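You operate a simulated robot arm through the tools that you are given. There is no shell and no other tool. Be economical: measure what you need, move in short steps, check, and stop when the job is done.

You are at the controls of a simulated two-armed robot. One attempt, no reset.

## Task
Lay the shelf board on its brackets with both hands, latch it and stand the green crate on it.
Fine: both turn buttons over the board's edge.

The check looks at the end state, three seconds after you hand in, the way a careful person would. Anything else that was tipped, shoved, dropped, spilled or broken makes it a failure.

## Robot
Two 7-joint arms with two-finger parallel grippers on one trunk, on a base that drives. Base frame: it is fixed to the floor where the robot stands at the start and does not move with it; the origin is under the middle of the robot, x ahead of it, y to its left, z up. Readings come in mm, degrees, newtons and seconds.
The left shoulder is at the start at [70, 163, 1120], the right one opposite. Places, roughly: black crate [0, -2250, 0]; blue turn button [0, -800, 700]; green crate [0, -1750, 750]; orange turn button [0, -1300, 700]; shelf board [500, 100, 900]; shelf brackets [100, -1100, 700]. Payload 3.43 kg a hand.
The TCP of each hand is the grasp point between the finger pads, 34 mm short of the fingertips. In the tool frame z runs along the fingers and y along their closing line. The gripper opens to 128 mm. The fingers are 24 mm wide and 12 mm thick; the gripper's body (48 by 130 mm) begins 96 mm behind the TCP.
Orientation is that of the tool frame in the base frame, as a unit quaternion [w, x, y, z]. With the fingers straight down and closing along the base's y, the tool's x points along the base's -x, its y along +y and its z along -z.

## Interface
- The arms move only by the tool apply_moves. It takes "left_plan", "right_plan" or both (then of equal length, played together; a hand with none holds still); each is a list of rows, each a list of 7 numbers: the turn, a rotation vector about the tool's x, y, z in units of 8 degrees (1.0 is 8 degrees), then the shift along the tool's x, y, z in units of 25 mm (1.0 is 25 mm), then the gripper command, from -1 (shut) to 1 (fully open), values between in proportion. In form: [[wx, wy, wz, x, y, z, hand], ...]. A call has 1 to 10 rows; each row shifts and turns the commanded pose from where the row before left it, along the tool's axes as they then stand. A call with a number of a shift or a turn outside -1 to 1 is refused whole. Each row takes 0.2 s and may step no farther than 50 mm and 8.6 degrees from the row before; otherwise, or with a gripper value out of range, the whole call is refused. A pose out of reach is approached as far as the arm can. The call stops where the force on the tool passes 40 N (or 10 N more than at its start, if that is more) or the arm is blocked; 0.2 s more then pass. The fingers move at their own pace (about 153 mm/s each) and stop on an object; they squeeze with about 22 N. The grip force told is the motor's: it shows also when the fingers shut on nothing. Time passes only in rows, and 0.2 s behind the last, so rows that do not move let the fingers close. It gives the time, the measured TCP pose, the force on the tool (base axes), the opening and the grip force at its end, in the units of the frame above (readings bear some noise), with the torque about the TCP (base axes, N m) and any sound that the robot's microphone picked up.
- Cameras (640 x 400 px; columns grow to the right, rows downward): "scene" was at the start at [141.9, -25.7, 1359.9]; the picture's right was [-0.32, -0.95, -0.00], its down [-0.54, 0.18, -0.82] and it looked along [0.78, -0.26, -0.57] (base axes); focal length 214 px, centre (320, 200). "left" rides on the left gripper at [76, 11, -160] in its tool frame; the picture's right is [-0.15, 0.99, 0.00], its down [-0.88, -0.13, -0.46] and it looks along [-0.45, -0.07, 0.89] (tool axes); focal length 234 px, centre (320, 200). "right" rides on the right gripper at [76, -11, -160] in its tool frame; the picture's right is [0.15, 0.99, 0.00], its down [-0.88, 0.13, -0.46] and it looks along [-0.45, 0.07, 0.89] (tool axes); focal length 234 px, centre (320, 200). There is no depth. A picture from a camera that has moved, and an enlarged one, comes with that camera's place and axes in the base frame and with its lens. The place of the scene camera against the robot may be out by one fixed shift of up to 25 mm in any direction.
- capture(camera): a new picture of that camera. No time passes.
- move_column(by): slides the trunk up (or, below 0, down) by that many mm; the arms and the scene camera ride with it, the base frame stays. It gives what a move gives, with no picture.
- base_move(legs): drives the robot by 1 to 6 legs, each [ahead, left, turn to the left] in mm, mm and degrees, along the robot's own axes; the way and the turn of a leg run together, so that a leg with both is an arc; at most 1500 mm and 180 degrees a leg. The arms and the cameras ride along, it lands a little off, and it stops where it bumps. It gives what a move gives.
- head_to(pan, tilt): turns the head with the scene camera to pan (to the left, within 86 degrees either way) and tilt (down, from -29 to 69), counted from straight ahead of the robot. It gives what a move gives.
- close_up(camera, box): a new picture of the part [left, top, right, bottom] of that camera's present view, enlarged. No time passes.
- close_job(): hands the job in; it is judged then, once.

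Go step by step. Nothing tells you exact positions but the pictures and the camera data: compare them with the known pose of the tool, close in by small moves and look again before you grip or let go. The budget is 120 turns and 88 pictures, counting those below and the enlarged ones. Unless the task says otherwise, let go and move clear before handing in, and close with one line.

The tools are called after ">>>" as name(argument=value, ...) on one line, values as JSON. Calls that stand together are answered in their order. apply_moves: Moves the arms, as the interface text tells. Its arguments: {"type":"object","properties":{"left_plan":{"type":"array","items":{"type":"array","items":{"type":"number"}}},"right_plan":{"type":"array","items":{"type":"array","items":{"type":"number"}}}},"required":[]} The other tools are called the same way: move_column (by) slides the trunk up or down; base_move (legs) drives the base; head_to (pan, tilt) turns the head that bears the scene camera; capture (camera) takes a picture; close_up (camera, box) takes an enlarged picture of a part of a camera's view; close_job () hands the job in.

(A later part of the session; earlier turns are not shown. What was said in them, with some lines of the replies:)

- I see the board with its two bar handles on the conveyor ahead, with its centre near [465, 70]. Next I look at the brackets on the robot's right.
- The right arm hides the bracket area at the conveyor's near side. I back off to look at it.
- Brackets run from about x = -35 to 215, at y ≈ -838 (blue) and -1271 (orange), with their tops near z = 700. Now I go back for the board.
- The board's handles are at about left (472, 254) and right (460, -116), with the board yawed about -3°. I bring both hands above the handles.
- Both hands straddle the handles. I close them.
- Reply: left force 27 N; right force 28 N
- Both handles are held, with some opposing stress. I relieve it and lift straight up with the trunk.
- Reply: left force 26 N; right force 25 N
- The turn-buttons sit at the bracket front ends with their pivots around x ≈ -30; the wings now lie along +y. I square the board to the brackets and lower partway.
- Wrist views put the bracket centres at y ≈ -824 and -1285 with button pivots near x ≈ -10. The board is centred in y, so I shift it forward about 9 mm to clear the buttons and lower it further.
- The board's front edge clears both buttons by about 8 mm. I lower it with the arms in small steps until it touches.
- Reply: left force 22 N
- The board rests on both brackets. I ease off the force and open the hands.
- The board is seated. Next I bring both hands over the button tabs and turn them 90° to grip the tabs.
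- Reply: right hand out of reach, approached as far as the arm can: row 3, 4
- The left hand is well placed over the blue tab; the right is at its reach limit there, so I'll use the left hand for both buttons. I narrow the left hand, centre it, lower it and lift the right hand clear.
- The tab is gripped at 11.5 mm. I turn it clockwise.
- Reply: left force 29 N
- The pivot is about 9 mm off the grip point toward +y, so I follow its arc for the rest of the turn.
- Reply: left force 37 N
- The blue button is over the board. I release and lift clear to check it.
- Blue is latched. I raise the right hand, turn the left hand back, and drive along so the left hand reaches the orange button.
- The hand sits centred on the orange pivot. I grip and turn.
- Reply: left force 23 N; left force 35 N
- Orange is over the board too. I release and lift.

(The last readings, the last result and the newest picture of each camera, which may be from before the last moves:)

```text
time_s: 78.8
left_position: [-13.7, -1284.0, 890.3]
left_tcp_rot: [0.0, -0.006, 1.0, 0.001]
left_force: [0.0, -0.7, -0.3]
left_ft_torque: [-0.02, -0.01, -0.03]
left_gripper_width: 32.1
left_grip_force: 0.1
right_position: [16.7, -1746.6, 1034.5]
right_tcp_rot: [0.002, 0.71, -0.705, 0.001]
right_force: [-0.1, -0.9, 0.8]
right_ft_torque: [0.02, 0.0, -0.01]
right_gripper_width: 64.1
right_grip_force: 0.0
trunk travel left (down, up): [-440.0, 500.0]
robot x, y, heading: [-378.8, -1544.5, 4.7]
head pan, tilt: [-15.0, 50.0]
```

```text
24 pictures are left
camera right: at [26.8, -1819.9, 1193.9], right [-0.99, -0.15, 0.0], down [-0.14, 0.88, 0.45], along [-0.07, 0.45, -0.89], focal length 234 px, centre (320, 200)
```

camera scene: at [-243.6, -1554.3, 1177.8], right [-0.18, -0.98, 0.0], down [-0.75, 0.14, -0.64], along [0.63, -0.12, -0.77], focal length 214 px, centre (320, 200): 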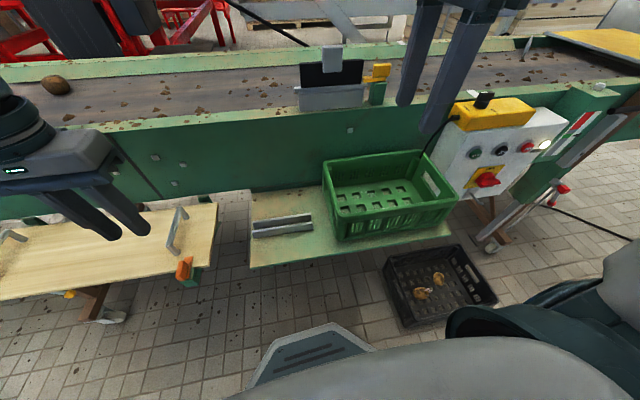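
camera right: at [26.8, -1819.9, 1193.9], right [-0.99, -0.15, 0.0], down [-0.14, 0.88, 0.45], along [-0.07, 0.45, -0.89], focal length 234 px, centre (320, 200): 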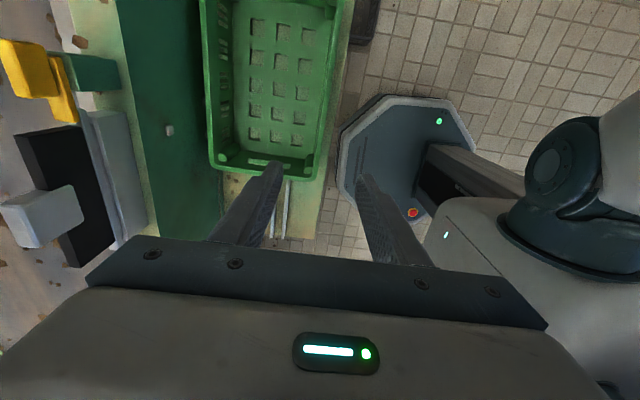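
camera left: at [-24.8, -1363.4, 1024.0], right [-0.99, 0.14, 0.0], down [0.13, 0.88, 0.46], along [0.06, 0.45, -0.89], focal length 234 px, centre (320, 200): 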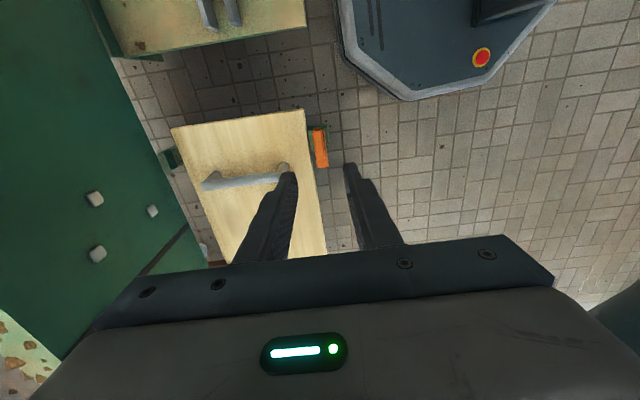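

Both buttons now lie over the board. Next is the crate: I raise the trunk, square up the robot in front of it and unturn the right hand.

>>> move_column(by=120)

>>> apply_moves(right_plan=[[0, 0, 1, 0, 0, 0, 0], [0, 0, 1, 0, 0, 0, 0], [0, 0, 1, 0, 0, 0, 0], [0, 0, 1, 0, 0, 0, 0], [0, 0, 1, 0, 0, 0, 0], [0, 0, 1, 0, 0, 0, 0], [0, 0, 1, 0, 0, 0, 0], [0, 0, 1, 0, 0, 0, 0], [0, 0, 1, 0, 0, 0, 0], [0, 0, 1, 0, 0, 0, 0]])

>>> base_move(legs=[[-33, -233, 0], [0, 0, -4.6]])

>>> head_to(pan=0, tilt=50)

>>> capture(camera="scene")

```text
time_s: 80.3
left_position: [-13.4, -1283.8, 1011.0]
left_tcp_rot: [0.0, -0.007, 1.0, 0.002]
left_force: [-0.3, -0.2, 0.2]
left_ft_torque: [0.01, 0.0, 0.01]
left_gripper_width: 32.1
left_grip_force: 0.1
right_position: [14.9, -1745.8, 1154.5]
right_tcp_rot: [0.002, 0.709, -0.705, 0.002]
right_force: [0.8, 0.7, -0.1]
right_ft_torque: [0.02, 0.01, 0.02]
right_gripper_width: 63.7
right_grip_force: 0.1
trunk travel left (down, up): [-560.0, 380.0]
robot x, y, heading: [-377.8, -1544.6, 4.8]
head pan, tilt: [-15.0, 50.0]
```

```text
time_s: 82.5
left_position: [-13.8, -1283.9, 1011.6]
left_tcp_rot: [0.0, -0.006, 1.0, 0.002]
left_force: [0.0, -0.7, -0.1]
left_ft_torque: [0.01, 0.0, -0.01]
left_gripper_width: 32.0
left_grip_force: 0.1
right_position: [15.9, -1745.7, 1155.1]
right_tcp_rot: [-0.001, -0.089, 0.996, -0.002]
right_force: [0.1, -0.1, 0.2]
right_ft_torque: [-0.02, 0.02, 0.0]
right_gripper_width: 64.1
right_grip_force: 0.1
trunk travel left (down, up): [-560.0, 380.0]
robot x, y, heading: [-377.6, -1546.4, 4.7]
head pan, tilt: [-15.0, 50.0]
```

```text
time_s: 84.8
left_position: [-8.0, -1548.4, 1010.6]
left_tcp_rot: [0.0, 0.035, 0.999, 0.001]
left_force: [-0.2, -0.9, 0.3]
left_ft_torque: [-0.02, -0.01, 0.0]
left_gripper_width: 31.8
left_grip_force: 0.0
right_position: [-15.8, -2008.9, 1155.0]
right_tcp_rot: [0.0, -0.05, 0.999, -0.003]
right_force: [-0.3, -0.1, 0.1]
right_ft_torque: [-0.02, 0.0, 0.01]
right_gripper_width: 63.8
right_grip_force: 0.1
trunk travel left (down, up): [-560.0, 380.0]
robot x, y, heading: [-392.4, -1779.9, 0.2]
head pan, tilt: [-15.0, 50.0]
```

```text
time_s: 85.5
left_position: [-8.6, -1548.0, 1010.0]
left_tcp_rot: [-0.001, 0.034, 0.999, 0.002]
left_force: [0.0, 0.4, 0.0]
left_ft_torque: [-0.02, 0.0, -0.01]
left_gripper_width: 32.1
left_grip_force: 0.1
right_position: [-15.8, -2009.9, 1155.9]
right_tcp_rot: [-0.001, -0.051, 0.999, -0.002]
right_force: [0.4, 0.4, 0.0]
right_ft_torque: [-0.01, -0.01, -0.02]
right_gripper_width: 64.0
right_grip_force: 0.0
trunk travel left (down, up): [-560.0, 380.0]
robot x, y, heading: [-391.3, -1781.1, -0.4]
head pan, tilt: [0.0, 50.0]
```

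```text
23 pictures are left
camera scene: at [-255.9, -1778.2, 1297.9], right [0.0, -1.0, 0.0], down [-0.77, 0.0, -0.64], along [0.64, 0.0, -0.77], focal length 214 px, centre (320, 200)
```

scene: 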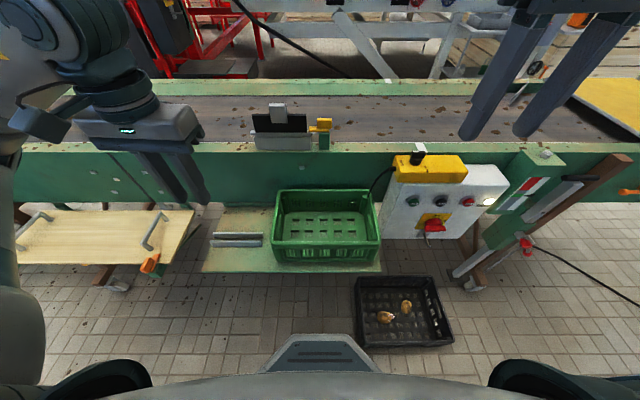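

>>> apply_moves(left_plan=[[0, 0, 0, -0.705, -0.667, 0, 0], [0, 0, 0, -0.705, -0.667, 0, 0], [0, 0, 0, -0.705, -0.667, 0, 0], [0, 0, 0, -0.705, -0.667, 0, 0], [0, 0, 0, -0.705, -0.667, 0, 0], [0, 0, 0, -0.705, -0.667, 0, 0], [0, 0, -0.36, 0, 0, 0.8, 0], [0, 0, 0, 0, 0, 0.8, 0], [0, 0, 0, 0, 0, 0.8, 0], [0, 0, 0, 0, 0, 0.8, 0]], right_plan=[[0, 0, 0, -0.753, 0.427, 0, 0], [0, 0, 0, -0.753, 0.427, 0, 0], [0, 0, 0, -0.753, 0.427, 0, 0], [0, 0, 0, -0.753, 0.427, 0, 0], [0, 0, 0, -0.753, 0.427, 0, 0], [0, 0, 0, -0.753, 0.427, 0, 0], [0, 0, 0.85, 0, 0, 1, 0], [0, 0, 0, 0, 0, 1, 0], [0, 0, 0, 0, 0, 1, 0], [0, 0, 0, 0, 0, 1, 0]])

>>> apply_moves(right_plan=[[0, 0, 0, 0, 0, 1, 0], [0, 0, 0, 0, 0, 1, 0], [0, 0, 0, 0, 0, 1, 0], [0, 0, 0, 0, 0, 1, 0], [0, 0, 0, 0, 0, 1, 0], [0, 0, 0, 0, 0, 0, 0]])

>>> capture(camera="left")

>>> capture(camera="right")

```text
time_s: 87.7
left_position: [90.3, -1654.0, 928.8]
left_tcp_rot: [-0.001, 0.009, 1.0, 0.002]
left_force: [0.1, 0.6, -0.5]
left_ft_torque: [-0.02, 0.0, 0.01]
left_gripper_width: 64.1
left_grip_force: 0.2
right_position: [89.2, -1933.8, 1053.2]
right_tcp_rot: [-0.001, 0.01, 1.0, -0.001]
right_force: [-0.4, 0.1, -0.1]
right_ft_torque: [0.01, 0.01, 0.0]
right_gripper_width: 64.0
right_grip_force: 0.0
trunk travel left (down, up): [-560.0, 380.0]
robot x, y, heading: [-391.1, -1782.2, 0.0]
head pan, tilt: [0.0, 50.0]
```

```text
time_s: 89.1
left_position: [91.3, -1653.7, 929.1]
left_tcp_rot: [0.0, 0.008, 1.0, 0.002]
left_force: [-0.1, 0.2, -0.3]
left_ft_torque: [-0.01, -0.01, 0.06]
left_gripper_width: 63.8
left_grip_force: 0.0
right_position: [88.6, -1934.9, 928.6]
right_tcp_rot: [0.0, 0.009, 1.0, -0.001]
right_force: [0.2, 0.1, -0.4]
right_ft_torque: [0.0, -0.01, -0.01]
right_gripper_width: 63.8
right_grip_force: 0.0
trunk travel left (down, up): [-560.0, 380.0]
robot x, y, heading: [-393.0, -1780.7, -0.1]
head pan, tilt: [0.0, 50.0]
```

```text
22 pictures are left
camera left: at [14.5, -1641.8, 1089.5], right [0.16, 0.99, 0.0], down [0.88, -0.15, 0.46], along [0.45, -0.07, -0.89], focal length 234 px, centre (320, 200)
```

left: 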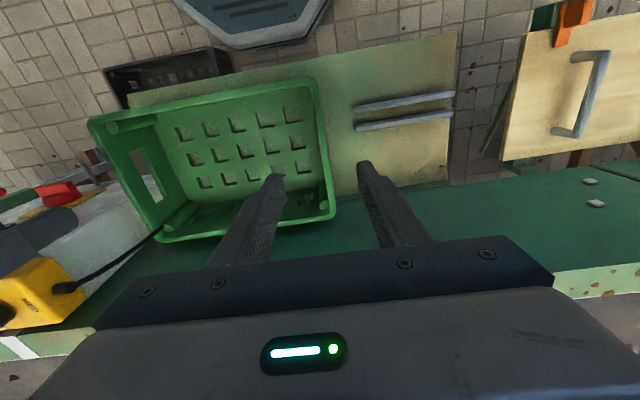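

```text
21 pictures are left
camera right: at [12.5, -1943.2, 1088.6], right [-0.13, 0.99, 0.0], down [0.88, 0.12, 0.45], along [0.45, 0.06, -0.89], focal length 234 px, centre (320, 200)
```

right: 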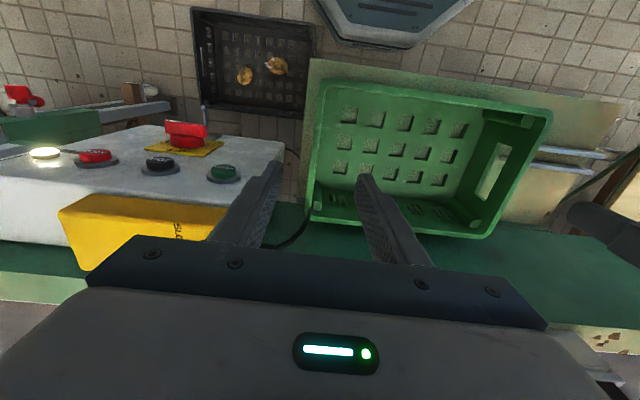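

The rim is at about z = 780 and the crate spans x 11–198, y -1936 to -1649. The control panel stands just beyond the right end, so I grip diagonally: left end at x = 150, right end at x = 55.

>>> apply_moves(left_plan=[[0, 0, 0, -0.78, 0, 0, -0.3], [0, 0, 0, -0.78, 0, 0, -0.3], [0, 0, 0, -0.78, 0, 0, -0.3], [0, 0, 0, 0, 0, 0.8, -0.3], [0, 0, 0, 0, 0, 0.8, -0.3], [0, 0, 0, 0, 0, 0.8, -0.3], [0, 0, 0, 0, 0, 0.8, -0.3], [0, 0, 0, 0, 0, 0, -0.3]], right_plan=[[0, 0, 0, 0.45, 0.06, 0, -0.3], [0, 0, 0, 0.45, 0.06, 0, -0.3], [0, 0, 0, 0.45, 0.06, 0, -0.3], [0, 0, 0, 0, 0, 0.8, -0.3], [0, 0, 0, 0, 0, 0.8, -0.3], [0, 0, 0, 0, 0, 0.8, -0.3], [0, 0, 0, 0, 0, 0.8, -0.3], [0, 0, 0, 0, 0, 0, -0.3]])

>>> capture(camera="left")

>>> capture(camera="right")

```text
time_s: 90.9
left_position: [148.2, -1654.6, 850.8]
left_tcp_rot: [0.0, 0.009, 1.0, 0.001]
left_force: [-0.6, -0.6, 0.9]
left_ft_torque: [0.0, -0.01, -0.03]
left_gripper_width: 44.6
left_grip_force: 0.1
right_position: [56.0, -1931.3, 849.9]
right_tcp_rot: [0.0, 0.009, 1.0, -0.001]
right_force: [0.1, -0.4, -0.6]
right_ft_torque: [0.0, -0.03, 0.0]
right_gripper_width: 44.8
right_grip_force: 0.1
trunk travel left (down, up): [-560.0, 380.0]
robot x, y, heading: [-386.7, -1785.2, 0.2]
head pan, tilt: [0.0, 50.0]
```

```text
20 pictures are left
camera left: at [71.7, -1642.5, 1011.5], right [0.16, 0.99, 0.0], down [0.88, -0.15, 0.46], along [0.45, -0.07, -0.89], focal length 234 px, centre (320, 200)
```

left: 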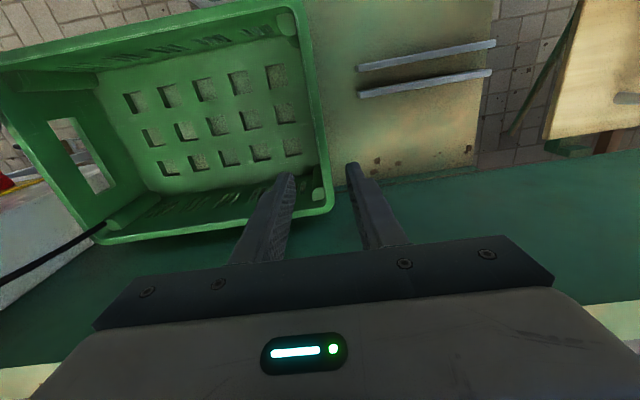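

```text
19 pictures are left
camera right: at [-21.0, -1939.6, 1009.3], right [-0.13, 0.99, 0.0], down [0.88, 0.12, 0.46], along [0.45, 0.06, -0.89], focal length 234 px, centre (320, 200)
```

right: 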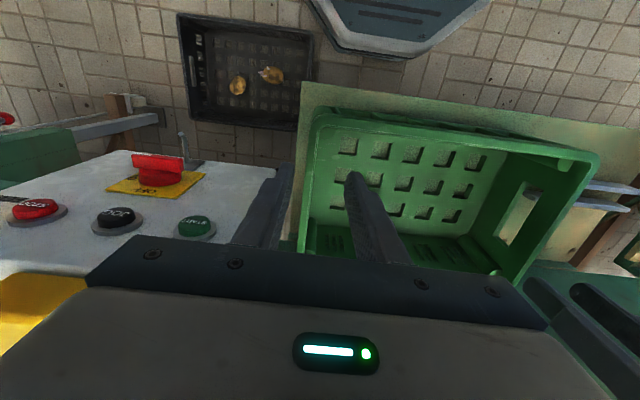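

>>> close_up(camera="right", box=[260, 80, 400, 260])

>>> close_up(camera="left", box=[260, 80, 400, 260])

```text
2.22 times, centred on (330, 170) of right
camera zoom: at [-21.0, -1939.6, 1009.3], right [-0.13, 0.99, 0.0], down [0.88, 0.12, 0.46], along [0.45, 0.06, -0.89], focal length 520 px, centre (298, 267)
```

zoom: 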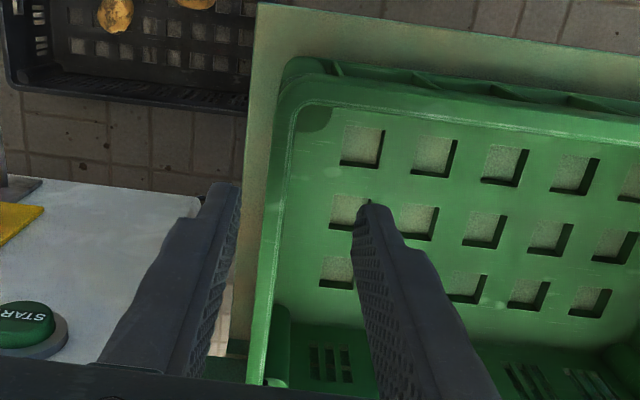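

```text
2.22 times, centred on (330, 170) of left
camera zoom: at [71.7, -1642.5, 1011.5], right [0.16, 0.99, 0.0], down [0.88, -0.15, 0.46], along [0.45, -0.07, -0.89], focal length 520 px, centre (298, 267)
```

zoom: 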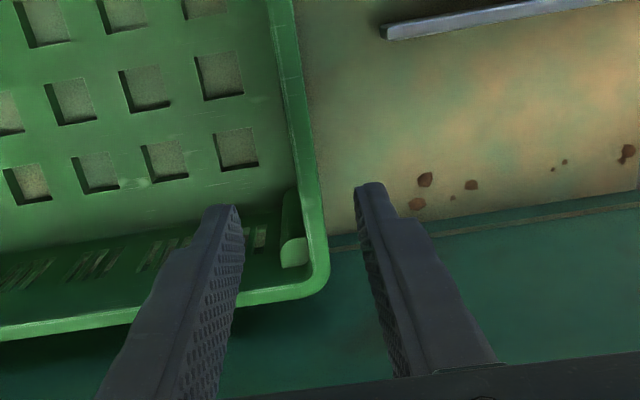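

>>> apply_moves(left_plan=[[0, 0, 0, 0, 0.12, 0, -0.3], [0, 0, 0, 0, 0, 0.66, -0.3], [0, 0, 0, 0, 0, 0.66, -0.3], [0, 0, 0, 0, 0, 0.66, -0.3], [0, 0, 0, 0, 0, 0.66, -0.3], [0, 0, 0, 0, 0, 0.64, -0.3], [0, 0, 0, 0, 0, 0, -0.3]], right_plan=[[0, 0, 0, 0, -0.24, 0, -0.3], [0, 0, 0, 0, 0, 0.66, -0.3], [0, 0, 0, 0, 0, 0.66, -0.3], [0, 0, 0, 0, 0, 0.66, -0.3], [0, 0, 0, 0, 0, 0.66, -0.3], [0, 0, 0, 0, 0, 0.64, -0.3], [0, 0, 0, 0, 0, 0, -0.3]])

>>> close_up(camera="right", box=[260, 80, 400, 260])

>>> close_up(camera="left", box=[260, 80, 400, 260])

```text
time_s: 92.5
left_position: [149.0, -1653.2, 767.8]
left_tcp_rot: [0.0, 0.009, 1.0, 0.002]
left_force: [-0.6, 0.7, 0.9]
left_ft_torque: [0.02, 0.01, 0.01]
left_gripper_width: 44.5
left_grip_force: 0.0
right_position: [55.3, -1958.6, 780.9]
right_tcp_rot: [-0.001, 0.009, 1.0, -0.001]
right_force: [0.1, 0.7, -1.1]
right_ft_torque: [-0.03, -0.03, -0.01]
right_gripper_width: 44.7
right_grip_force: 0.1
right hand out of reach, approached as far as the arm can: row 4, 5, 6
trunk travel left (down, up): [-560.0, 380.0]
robot x, y, heading: [-392.2, -1781.6, -0.0]
head pan, tilt: [0.0, 50.0]
```

```text
2.22 times, centred on (330, 170) of right
camera zoom: at [-20.9, -1966.6, 940.5], right [-0.13, 0.99, 0.0], down [0.88, 0.12, 0.45], along [0.45, 0.06, -0.89], focal length 520 px, centre (298, 267)
```

zoom: 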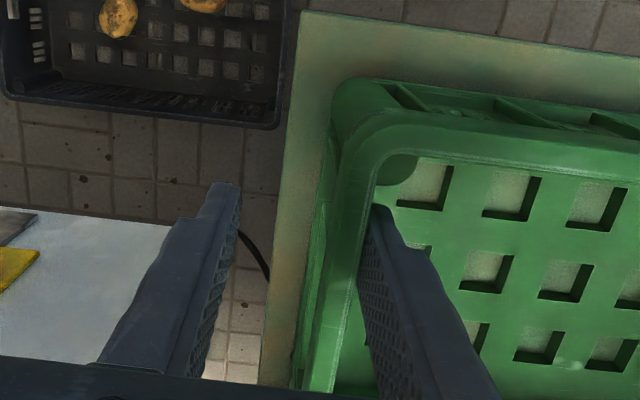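

```text
2.22 times, centred on (330, 170) of left
camera zoom: at [73.0, -1639.8, 928.2], right [0.16, 0.99, 0.0], down [0.88, -0.15, 0.46], along [0.45, -0.07, -0.89], focal length 520 px, centre (298, 267)
```

zoom: 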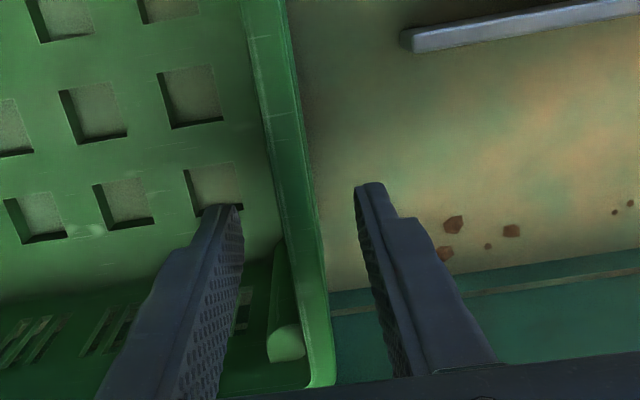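

The right hand ran out of reach at this trunk height and drifted outward. I raise both hands 100 mm and lower the trunk the same amount.

>>> apply_moves(left_plan=[[0, 0, 0, 0, 0, -0.8, -0.3], [0, 0, 0, 0, 0, -0.8, -0.3], [0, 0, 0, 0, 0, -0.8, -0.3], [0, 0, 0, 0, 0, -0.8, -0.3], [0, 0, 0, 0, 0, -0.8, -0.3], [0, 0, 0, 0, 0, 0, -0.3]], right_plan=[[0, 0, 0, 0, 0, -0.8, -0.3], [0, 0, 0, 0, 0, -0.8, -0.3], [0, 0, 0, 0, 0, -0.8, -0.3], [0, 0, 0, 0, 0, -0.8, -0.3], [0, 0, 0, 0, 0, -0.8, -0.3], [0, 0, 0, 0, 0, 0, -0.3]])

>>> close_up(camera="right", box=[260, 80, 400, 260])

```text
time_s: 93.9
left_position: [149.0, -1652.5, 867.5]
left_tcp_rot: [-0.001, 0.009, 1.0, 0.002]
left_force: [0.3, -0.1, 0.4]
left_ft_torque: [0.01, 0.0, 0.0]
left_gripper_width: 44.7
left_grip_force: 0.1
right_position: [54.1, -1957.2, 880.2]
right_tcp_rot: [-0.001, 0.008, 1.0, -0.002]
right_force: [-0.4, -0.6, -0.2]
right_ft_torque: [0.0, 0.0, 0.04]
right_gripper_width: 44.8
right_grip_force: 0.1
trunk travel left (down, up): [-560.0, 380.0]
robot x, y, heading: [-391.5, -1781.1, 0.1]
head pan, tilt: [0.0, 50.0]
```

```text
2.22 times, centred on (330, 170) of right
camera zoom: at [-21.3, -1965.3, 1039.8], right [-0.13, 0.99, 0.0], down [0.88, 0.12, 0.45], along [0.45, 0.06, -0.89], focal length 520 px, centre (298, 267)
```

zoom: 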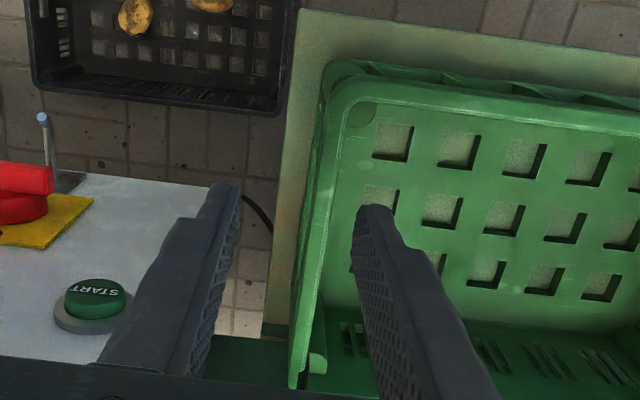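

>>> apply_moves(right_plan=[[0, 0, 0, 0, 0.32, 0, -0.3], [0, 0, 0, 0, 0.32, 0, -0.3], [0, 0, 0, 0, 0, 0, -0.3]])

>>> move_column(by=-100)

>>> apply_moves(right_plan=[[0, 0, 0, 0, 0, 0.24, -0.3], [0, 0, 0, 0, 0, 0.24, -0.3], [0, 0, 0, 0, 0, 0, -0.3]])

>>> close_up(camera="right", box=[260, 80, 400, 260])

```text
time_s: 94.7
left_position: [149.6, -1652.4, 868.0]
left_tcp_rot: [0.0, 0.008, 1.0, 0.002]
left_force: [-0.4, 0.4, 0.5]
left_ft_torque: [0.0, 0.02, 0.01]
left_gripper_width: 44.8
left_grip_force: 0.0
right_position: [53.4, -1941.1, 879.4]
right_tcp_rot: [0.0, 0.009, 1.0, -0.002]
right_force: [0.7, -0.4, 0.5]
right_ft_torque: [0.0, 0.01, 0.02]
right_gripper_width: 44.6
right_grip_force: 0.1
trunk travel left (down, up): [-560.0, 380.0]
robot x, y, heading: [-390.7, -1779.8, 0.2]
head pan, tilt: [0.0, 50.0]
```

```text
time_s: 96.1
left_position: [149.8, -1653.0, 768.4]
left_tcp_rot: [0.0, 0.009, 1.0, 0.001]
left_force: [-0.2, 0.5, 0.6]
left_ft_torque: [0.02, 0.01, 0.02]
left_gripper_width: 44.8
left_grip_force: 0.0
right_position: [54.9, -1940.0, 780.2]
right_tcp_rot: [0.0, 0.009, 1.0, -0.002]
right_force: [0.5, -0.4, -0.3]
right_ft_torque: [-0.01, 0.0, 0.0]
right_gripper_width: 44.5
right_grip_force: 0.0
trunk travel left (down, up): [-460.0, 480.0]
robot x, y, heading: [-392.4, -1782.3, 0.4]
head pan, tilt: [0.0, 50.0]
```

```text
time_s: 96.9
left_position: [148.7, -1651.3, 768.9]
left_tcp_rot: [0.0, 0.009, 1.0, 0.001]
left_force: [0.5, 0.6, -0.2]
left_ft_torque: [0.03, -0.01, 0.02]
left_gripper_width: 44.6
left_grip_force: 0.0
right_position: [55.1, -1941.5, 768.3]
right_tcp_rot: [-0.001, 0.01, 1.0, -0.002]
right_force: [-0.8, 0.8, 0.0]
right_ft_torque: [-0.01, 0.02, 0.03]
right_gripper_width: 44.9
right_grip_force: 0.0
trunk travel left (down, up): [-460.0, 480.0]
robot x, y, heading: [-392.7, -1780.3, -0.1]
head pan, tilt: [0.0, 50.0]
```

```text
2.22 times, centred on (330, 170) of right
camera zoom: at [-21.3, -1949.4, 928.0], right [-0.13, 0.99, 0.0], down [0.88, 0.12, 0.45], along [0.45, 0.06, -0.89], focal length 520 px, centre (298, 267)
```

zoom: 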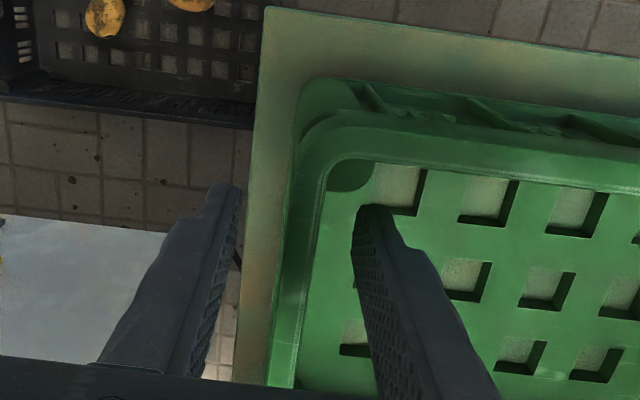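

Both hands straddle the end walls. I close and check.

>>> apply_moves(left_plan=[[0, 0, 0, 0, 0, 0, -0.6], [0, 0, 0, 0, 0, 0, -1], [0, 0, 0, 0, 0, 0, -1], [0, 0, 0, 0, 0, 0, -1]], right_plan=[[0, 0, 0, 0, 0, 0, -0.6], [0, 0, 0, 0, 0, 0, -1], [0, 0, 0, 0, 0, 0, -1], [0, 0, 0, 0, 0, 0, -1]])

>>> capture(camera="scene")

```text
time_s: 97.9
left_position: [149.5, -1651.2, 767.8]
left_tcp_rot: [0.0, 0.008, 1.0, 0.001]
left_force: [7.2, 8.7, -0.1]
left_ft_torque: [-0.25, 0.08, 0.56]
left_gripper_width: 10.3
left_grip_force: 21.7
right_position: [55.1, -1940.8, 768.9]
right_tcp_rot: [0.0, 0.01, 1.0, -0.001]
right_force: [-5.8, -7.5, 3.5]
right_ft_torque: [0.37, -0.33, 0.48]
right_gripper_width: 10.3
right_grip_force: 22.1
trunk travel left (down, up): [-460.0, 480.0]
robot x, y, heading: [-393.6, -1777.2, 0.3]
head pan, tilt: [0.0, 50.0]
```

```text
12 pictures are left
camera scene: at [-255.8, -1778.1, 1197.9], right [0.0, -1.0, 0.0], down [-0.77, 0.0, -0.64], along [0.64, 0.0, -0.77], focal length 214 px, centre (320, 200)
```

scene: 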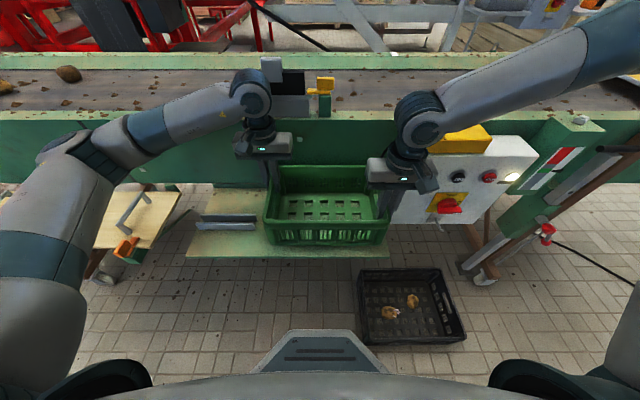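

>>> move_column(by=150)

>>> capture(camera="scene")

```text
time_s: 99.6
left_position: [150.7, -1652.0, 918.3]
left_tcp_rot: [0.0, 0.008, 1.0, 0.002]
left_force: [9.6, 17.3, -2.9]
left_ft_torque: [-0.19, -0.26, 0.54]
left_gripper_width: 10.3
left_grip_force: 22.1
right_position: [55.5, -1941.1, 918.9]
right_tcp_rot: [-0.002, 0.009, 1.0, -0.002]
right_force: [-8.7, -17.0, -1.9]
right_ft_torque: [0.39, 0.23, 0.51]
right_gripper_width: 10.1
right_grip_force: 22.2
trunk travel left (down, up): [-610.0, 330.0]
robot x, y, heading: [-389.3, -1780.7, 0.0]
head pan, tilt: [0.0, 50.0]
```

```text
11 pictures are left
camera scene: at [-255.1, -1778.2, 1347.7], right [0.0, -1.0, 0.0], down [-0.77, 0.0, -0.64], along [0.64, 0.0, -0.77], focal length 214 px, centre (320, 200)
```

scene: 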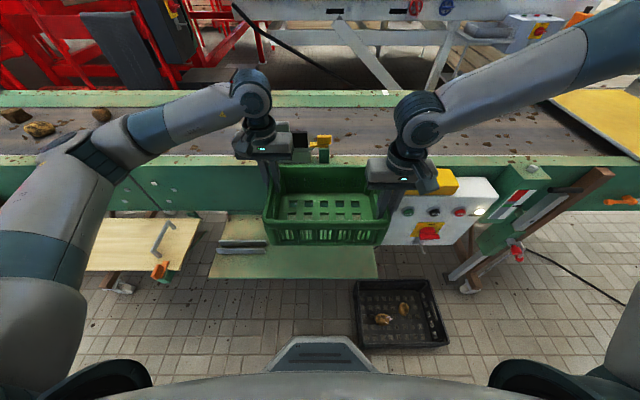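

The crate hangs level. I back off a little, drive along to the shelf and move up.

>>> base_move(legs=[[-60, 0, 0], [0, 744, 0], [55, 0, 0]])

>>> capture(camera="scene")

>>> capture(camera="right")

```text
time_s: 104.8
left_position: [144.3, -894.5, 917.3]
left_tcp_rot: [0.0, 0.009, 1.0, 0.002]
left_force: [12.0, 25.5, -3.6]
left_ft_torque: [-0.25, -0.01, 0.45]
left_gripper_width: 9.9
left_grip_force: 21.9
right_position: [51.1, -1184.8, 918.1]
right_tcp_rot: [-0.001, 0.01, 1.0, -0.002]
right_force: [-11.5, -24.9, -3.9]
right_ft_torque: [0.36, 0.05, 0.49]
right_gripper_width: 10.2
right_grip_force: 21.8
trunk travel left (down, up): [-610.0, 330.0]
robot x, y, heading: [-396.9, -1026.8, -0.1]
head pan, tilt: [0.0, 50.0]
```

```text
10 pictures are left
camera scene: at [-260.0, -1020.6, 1347.8], right [0.0, -1.0, 0.0], down [-0.77, 0.0, -0.64], along [0.64, 0.0, -0.77], focal length 214 px, centre (320, 200)
```

scene: 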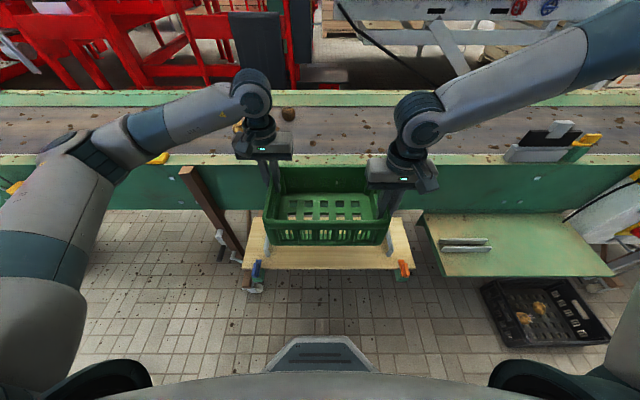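

```text
9 pictures are left
camera right: at [-26.0, -1192.4, 1077.8], right [-0.13, 0.99, 0.0], down [0.88, 0.12, 0.45], along [0.45, 0.05, -0.89], focal length 234 px, centre (320, 200)
```

right: 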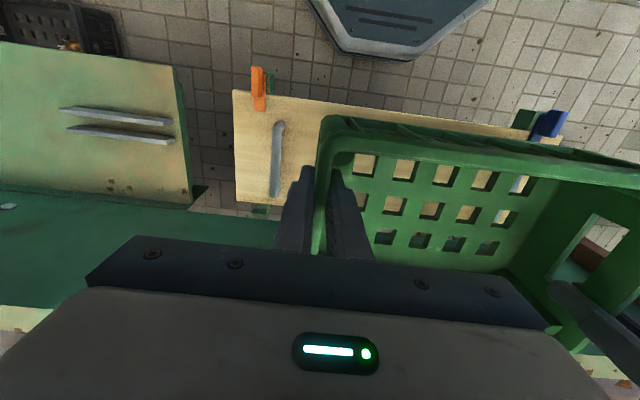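

>>> apply_moves(left_plan=[[0, 0, 0, 0, -0.22, 0, -1], [0, 0, 0, 0, -0.22, 0, -1], [0, 0, 0, 0, 0, 0, -1]], right_plan=[[0, 0, 0, 0, -0.25, 0, -1], [0, 0, 0, 0, -0.26, 0, -1], [0, 0, 0, 0, 0, 0, -1]])

>>> move_column(by=-120)

>>> capture(camera="scene")

```text
time_s: 105.6
left_position: [144.4, -904.6, 918.3]
left_tcp_rot: [0.001, 0.01, 1.0, 0.0]
left_force: [-0.2, -9.9, 0.1]
left_ft_torque: [-0.5, -0.39, 0.55]
left_gripper_width: 10.1
left_grip_force: 22.3
right_position: [50.3, -1194.9, 919.4]
right_tcp_rot: [-0.001, 0.01, 1.0, -0.002]
right_force: [-0.3, 10.6, -6.1]
right_ft_torque: [-0.31, 0.7, 0.55]
right_gripper_width: 10.1
right_grip_force: 22.5
trunk travel left (down, up): [-610.0, 330.0]
robot x, y, heading: [-394.5, -1025.8, -0.1]
head pan, tilt: [0.0, 50.0]
```

```text
time_s: 107.1
left_position: [144.9, -906.6, 798.8]
left_tcp_rot: [-0.001, 0.01, 1.0, 0.002]
left_force: [-2.6, -19.1, 1.6]
left_ft_torque: [-0.52, 0.1, 0.43]
left_gripper_width: 10.4
left_grip_force: 22.2
right_position: [50.3, -1196.2, 798.6]
right_tcp_rot: [0.0, 0.009, 1.0, -0.002]
right_force: [2.3, 18.7, -6.3]
right_ft_torque: [-0.44, 0.23, 0.49]
right_gripper_width: 10.7
right_grip_force: 22.6
trunk travel left (down, up): [-490.0, 450.0]
robot x, y, heading: [-394.2, -1024.6, 0.3]
head pan, tilt: [0.0, 50.0]
```

```text
8 pictures are left
camera scene: at [-260.8, -1020.7, 1227.9], right [0.0, -1.0, 0.0], down [-0.77, 0.0, -0.64], along [0.64, 0.0, -0.77], focal length 214 px, centre (320, 200)
```

scene: 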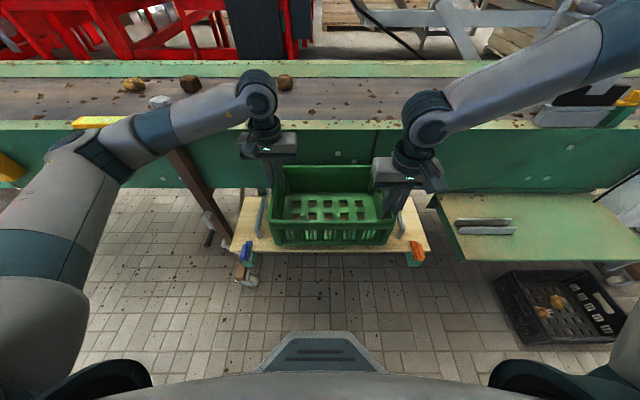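

>>> close_up(camera="scene", box=[220, 150, 440, 290])

```text
2.86 times, centred on (330, 220) of scene
camera zoom: at [-260.8, -1020.7, 1227.9], right [0.0, -1.0, 0.0], down [-0.77, 0.0, -0.64], along [0.64, 0.0, -0.77], focal length 613 px, centre (291, 143)
```

zoom: 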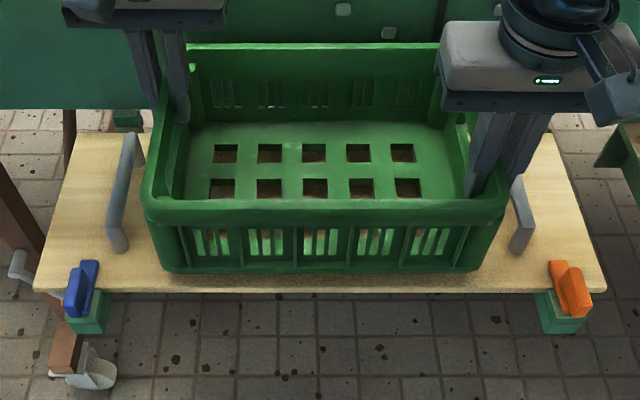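

>>> apply_moves(left_plan=[[0, 0, 0, -0.13, 0.03, 0, -1], [0, 0, 0, 0, 0, 0.15, -1], [0, 0, 0, 0, 0, 0.15, -1], [0, 0, 0, 0, 0, 0.15, -1], [0, 0, 0, 0, 0, 0, -1]], right_plan=[[0, 0, 0, -0.13, -0.03, 0, -1], [0, 0, 0, 0, 0, 0.15, -1], [0, 0, 0, 0, 0, 0.15, -1], [0, 0, 0, 0, 0, 0.15, -1], [0, 0, 0, 0, 0, 0, -1]])

```text
time_s: 108.3
left_position: [148.1, -906.3, 785.2]
left_tcp_rot: [-0.001, 0.01, 1.0, 0.0]
left_force: [-7.5, -34.0, -0.5]
left_ft_torque: [-0.17, 0.49, 0.5]
left_gripper_width: 10.3
left_grip_force: 22.1
right_position: [53.1, -1195.3, 786.7]
right_tcp_rot: [0.0, 0.01, 1.0, 0.0]
right_force: [6.9, 33.9, -4.3]
right_ft_torque: [-0.37, -0.29, 0.49]
right_gripper_width: 10.6
right_grip_force: 21.7
trunk travel left (down, up): [-490.0, 450.0]
robot x, y, heading: [-396.5, -1018.4, -0.0]
head pan, tilt: [0.0, 50.0]
```

>>> apply_moves(left_plan=[[0, 0, 0, 0, -0.05, 0, -1], [0, 0, 0, 0, -0.05, 0, -1], [0, 0, 0, 0, 0, 0.12, -1], [0, 0, 0, 0, 0, 0.12, -1], [0, 0, 0, 0, 0, 0.12, -1], [0, 0, 0, 0, 0, 0, -1]], right_plan=[[0, 0, 0, 0, 0.05, 0, -1], [0, 0, 0, 0, 0.05, 0, -1], [0, 0, 0, 0, 0, 0.12, -1], [0, 0, 0, 0, 0, 0.12, -1], [0, 0, 0, 0, 0, 0.12, -1], [0, 0, 0, 0, 0, 0, -1]])

```text
time_s: 109.7
left_position: [148.3, -906.3, 780.0]
left_tcp_rot: [0.003, 0.008, 1.0, 0.003]
left_force: [8.4, 9.7, 18.7]
left_ft_torque: [-0.47, -0.06, 0.45]
left_gripper_width: 9.8
left_grip_force: 22.4
right_position: [53.4, -1195.7, 779.9]
right_tcp_rot: [0.001, 0.01, 1.0, -0.004]
right_force: [1.7, -12.9, 20.1]
right_ft_torque: [0.5, 0.06, 0.52]
right_gripper_width: 10.5
right_grip_force: 21.7
trunk travel left (down, up): [-490.0, 450.0]
robot x, y, heading: [-396.2, -1023.9, 0.1]
head pan, tilt: [0.0, 50.0]
```

The crate has landed on both sides. I ease, open slightly and lift the hands.

>>> apply_moves(left_plan=[[0, 0, 0, 0, 0, -0.06, -1], [0, 0, 0, 0, 0, 0, -0.6], [0, 0, 0, 0, 0, 0, -0.4], [0, 0, 0, 0, 0, 0, -0.4], [0, 0, 0, 0, 0, 0, -0.4]], right_plan=[[0, 0, 0, 0, 0, -0.06, -1], [0, 0, 0, 0, 0, 0, -0.6], [0, 0, 0, 0, 0, 0, -0.4], [0, 0, 0, 0, 0, 0, -0.4], [0, 0, 0, 0, 0, 0, -0.4]])

>>> close_up(camera="scene", box=[220, 150, 440, 290])

```text
time_s: 110.9
left_position: [148.0, -907.1, 777.4]
left_tcp_rot: [0.0, 0.01, 1.0, 0.002]
left_force: [0.2, 0.7, 0.2]
left_ft_torque: [0.02, -0.02, 0.02]
left_gripper_width: 38.3
left_grip_force: 0.1
right_position: [54.6, -1194.9, 780.5]
right_tcp_rot: [-0.001, 0.01, 1.0, -0.001]
right_force: [-0.2, 0.5, 0.0]
right_ft_torque: [0.01, -0.01, -0.02]
right_gripper_width: 38.4
right_grip_force: 0.0
trunk travel left (down, up): [-490.0, 450.0]
robot x, y, heading: [-398.2, -1022.1, -0.0]
head pan, tilt: [0.0, 50.0]
```

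```text
2.86 times, centred on (330, 220) of scene
camera zoom: at [-260.9, -1020.6, 1227.8], right [0.0, -1.0, 0.0], down [-0.77, 0.0, -0.64], along [0.64, 0.0, -0.77], focal length 613 px, centre (291, 143)
```

zoom: 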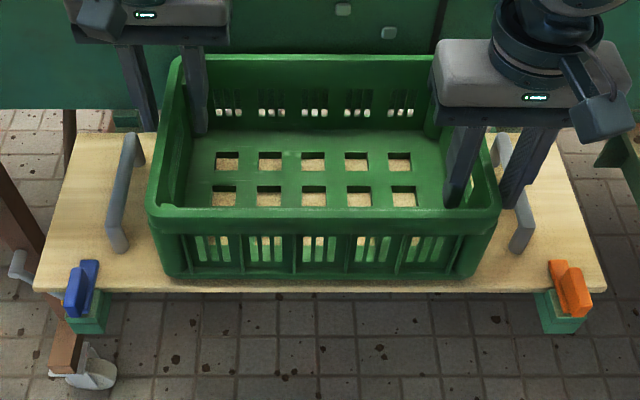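

The crate stands flat on the board between the handles. I raise the hands straight out and back off.

>>> apply_moves(left_plan=[[0, 0, 0, 0, 0, -0.5, -0.4], [0, 0, 0, 0, 0, -1, -0.4], [0, 0, 0, 0, 0, -1, -0.4], [0, 0, 0, 0, 0, -1, -0.4], [0, 0, 0, 0, 0, -1, -0.4], [0, 0, 0, 0, 0, -1, -0.4]], right_plan=[[0, 0, 0, 0, 0, -0.5, -0.4], [0, 0, 0, 0, 0, -1, -0.4], [0, 0, 0, 0, 0, -1, -0.4], [0, 0, 0, 0, 0, -1, -0.4], [0, 0, 0, 0, 0, -1, -0.4], [0, 0, 0, 0, 0, -1, -0.4]])

>>> base_move(legs=[[-200, 0, 0]])

>>> capture(camera="scene")

>>> close_up(camera="scene", box=[220, 90, 430, 240])

```text
time_s: 112.3
left_position: [145.7, -907.2, 915.6]
left_tcp_rot: [-0.001, 0.009, 1.0, 0.002]
left_force: [-0.3, -0.1, 0.3]
left_ft_torque: [0.01, -0.03, -0.02]
left_gripper_width: 38.4
left_grip_force: 0.1
right_position: [51.1, -1196.8, 917.5]
right_tcp_rot: [0.0, 0.01, 1.0, -0.002]
right_force: [-0.2, 0.1, 0.1]
right_ft_torque: [0.02, -0.02, -0.01]
right_gripper_width: 38.3
right_grip_force: 0.0
trunk travel left (down, up): [-490.0, 450.0]
robot x, y, heading: [-394.4, -1026.4, 0.0]
head pan, tilt: [0.0, 50.0]
```

```text
time_s: 114.0
left_position: [-58.9, -906.4, 914.5]
left_tcp_rot: [0.0, 0.008, 1.0, 0.003]
left_force: [-0.7, 0.4, -0.3]
left_ft_torque: [0.0, -0.04, 0.03]
left_gripper_width: 38.5
left_grip_force: 0.1
right_position: [-151.9, -1195.4, 916.5]
right_tcp_rot: [0.0, 0.009, 1.0, -0.001]
right_force: [-0.6, 0.2, 0.2]
right_ft_torque: [0.03, -0.03, 0.01]
right_gripper_width: 38.4
right_grip_force: 0.0
trunk travel left (down, up): [-490.0, 450.0]
robot x, y, heading: [-599.2, -1020.1, 0.1]
head pan, tilt: [0.0, 50.0]
```

```text
5 pictures are left
camera scene: at [-466.5, -1020.4, 1227.9], right [0.0, -1.0, 0.0], down [-0.77, 0.0, -0.64], along [0.64, 0.0, -0.77], focal length 214 px, centre (320, 200)
```

scene: 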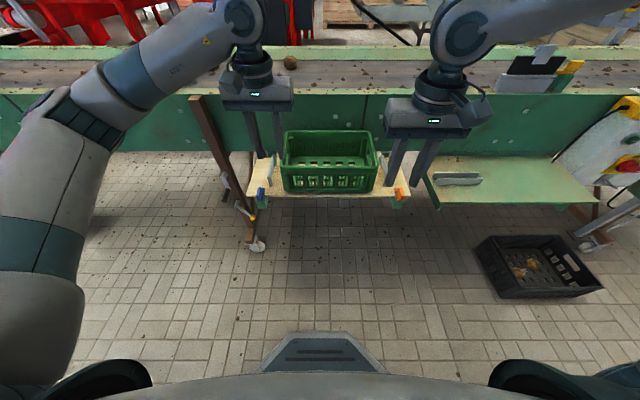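

```text
2.67 times, centred on (325, 165) of scene
camera zoom: at [-466.5, -1020.4, 1227.9], right [0.0, -1.0, 0.0], down [-0.77, 0.0, -0.64], along [0.64, 0.0, -0.77], focal length 572 px, centre (307, 293)
```

zoom: 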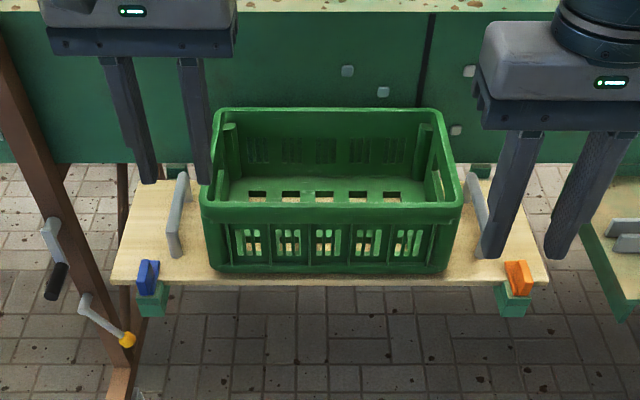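

The board lies on both brackets, both buttons point in over its front edge, the crate stands flat on it, and nothing else appears disturbed. I hand in now.

>>> close_job()

```text
The job is handed in.
```

I handed the job in with the shelf board lying on its brackets, both turn buttons over its front edge and the green crate standing on it; both hands are clear, and the last pictures show nothing else disturbed.
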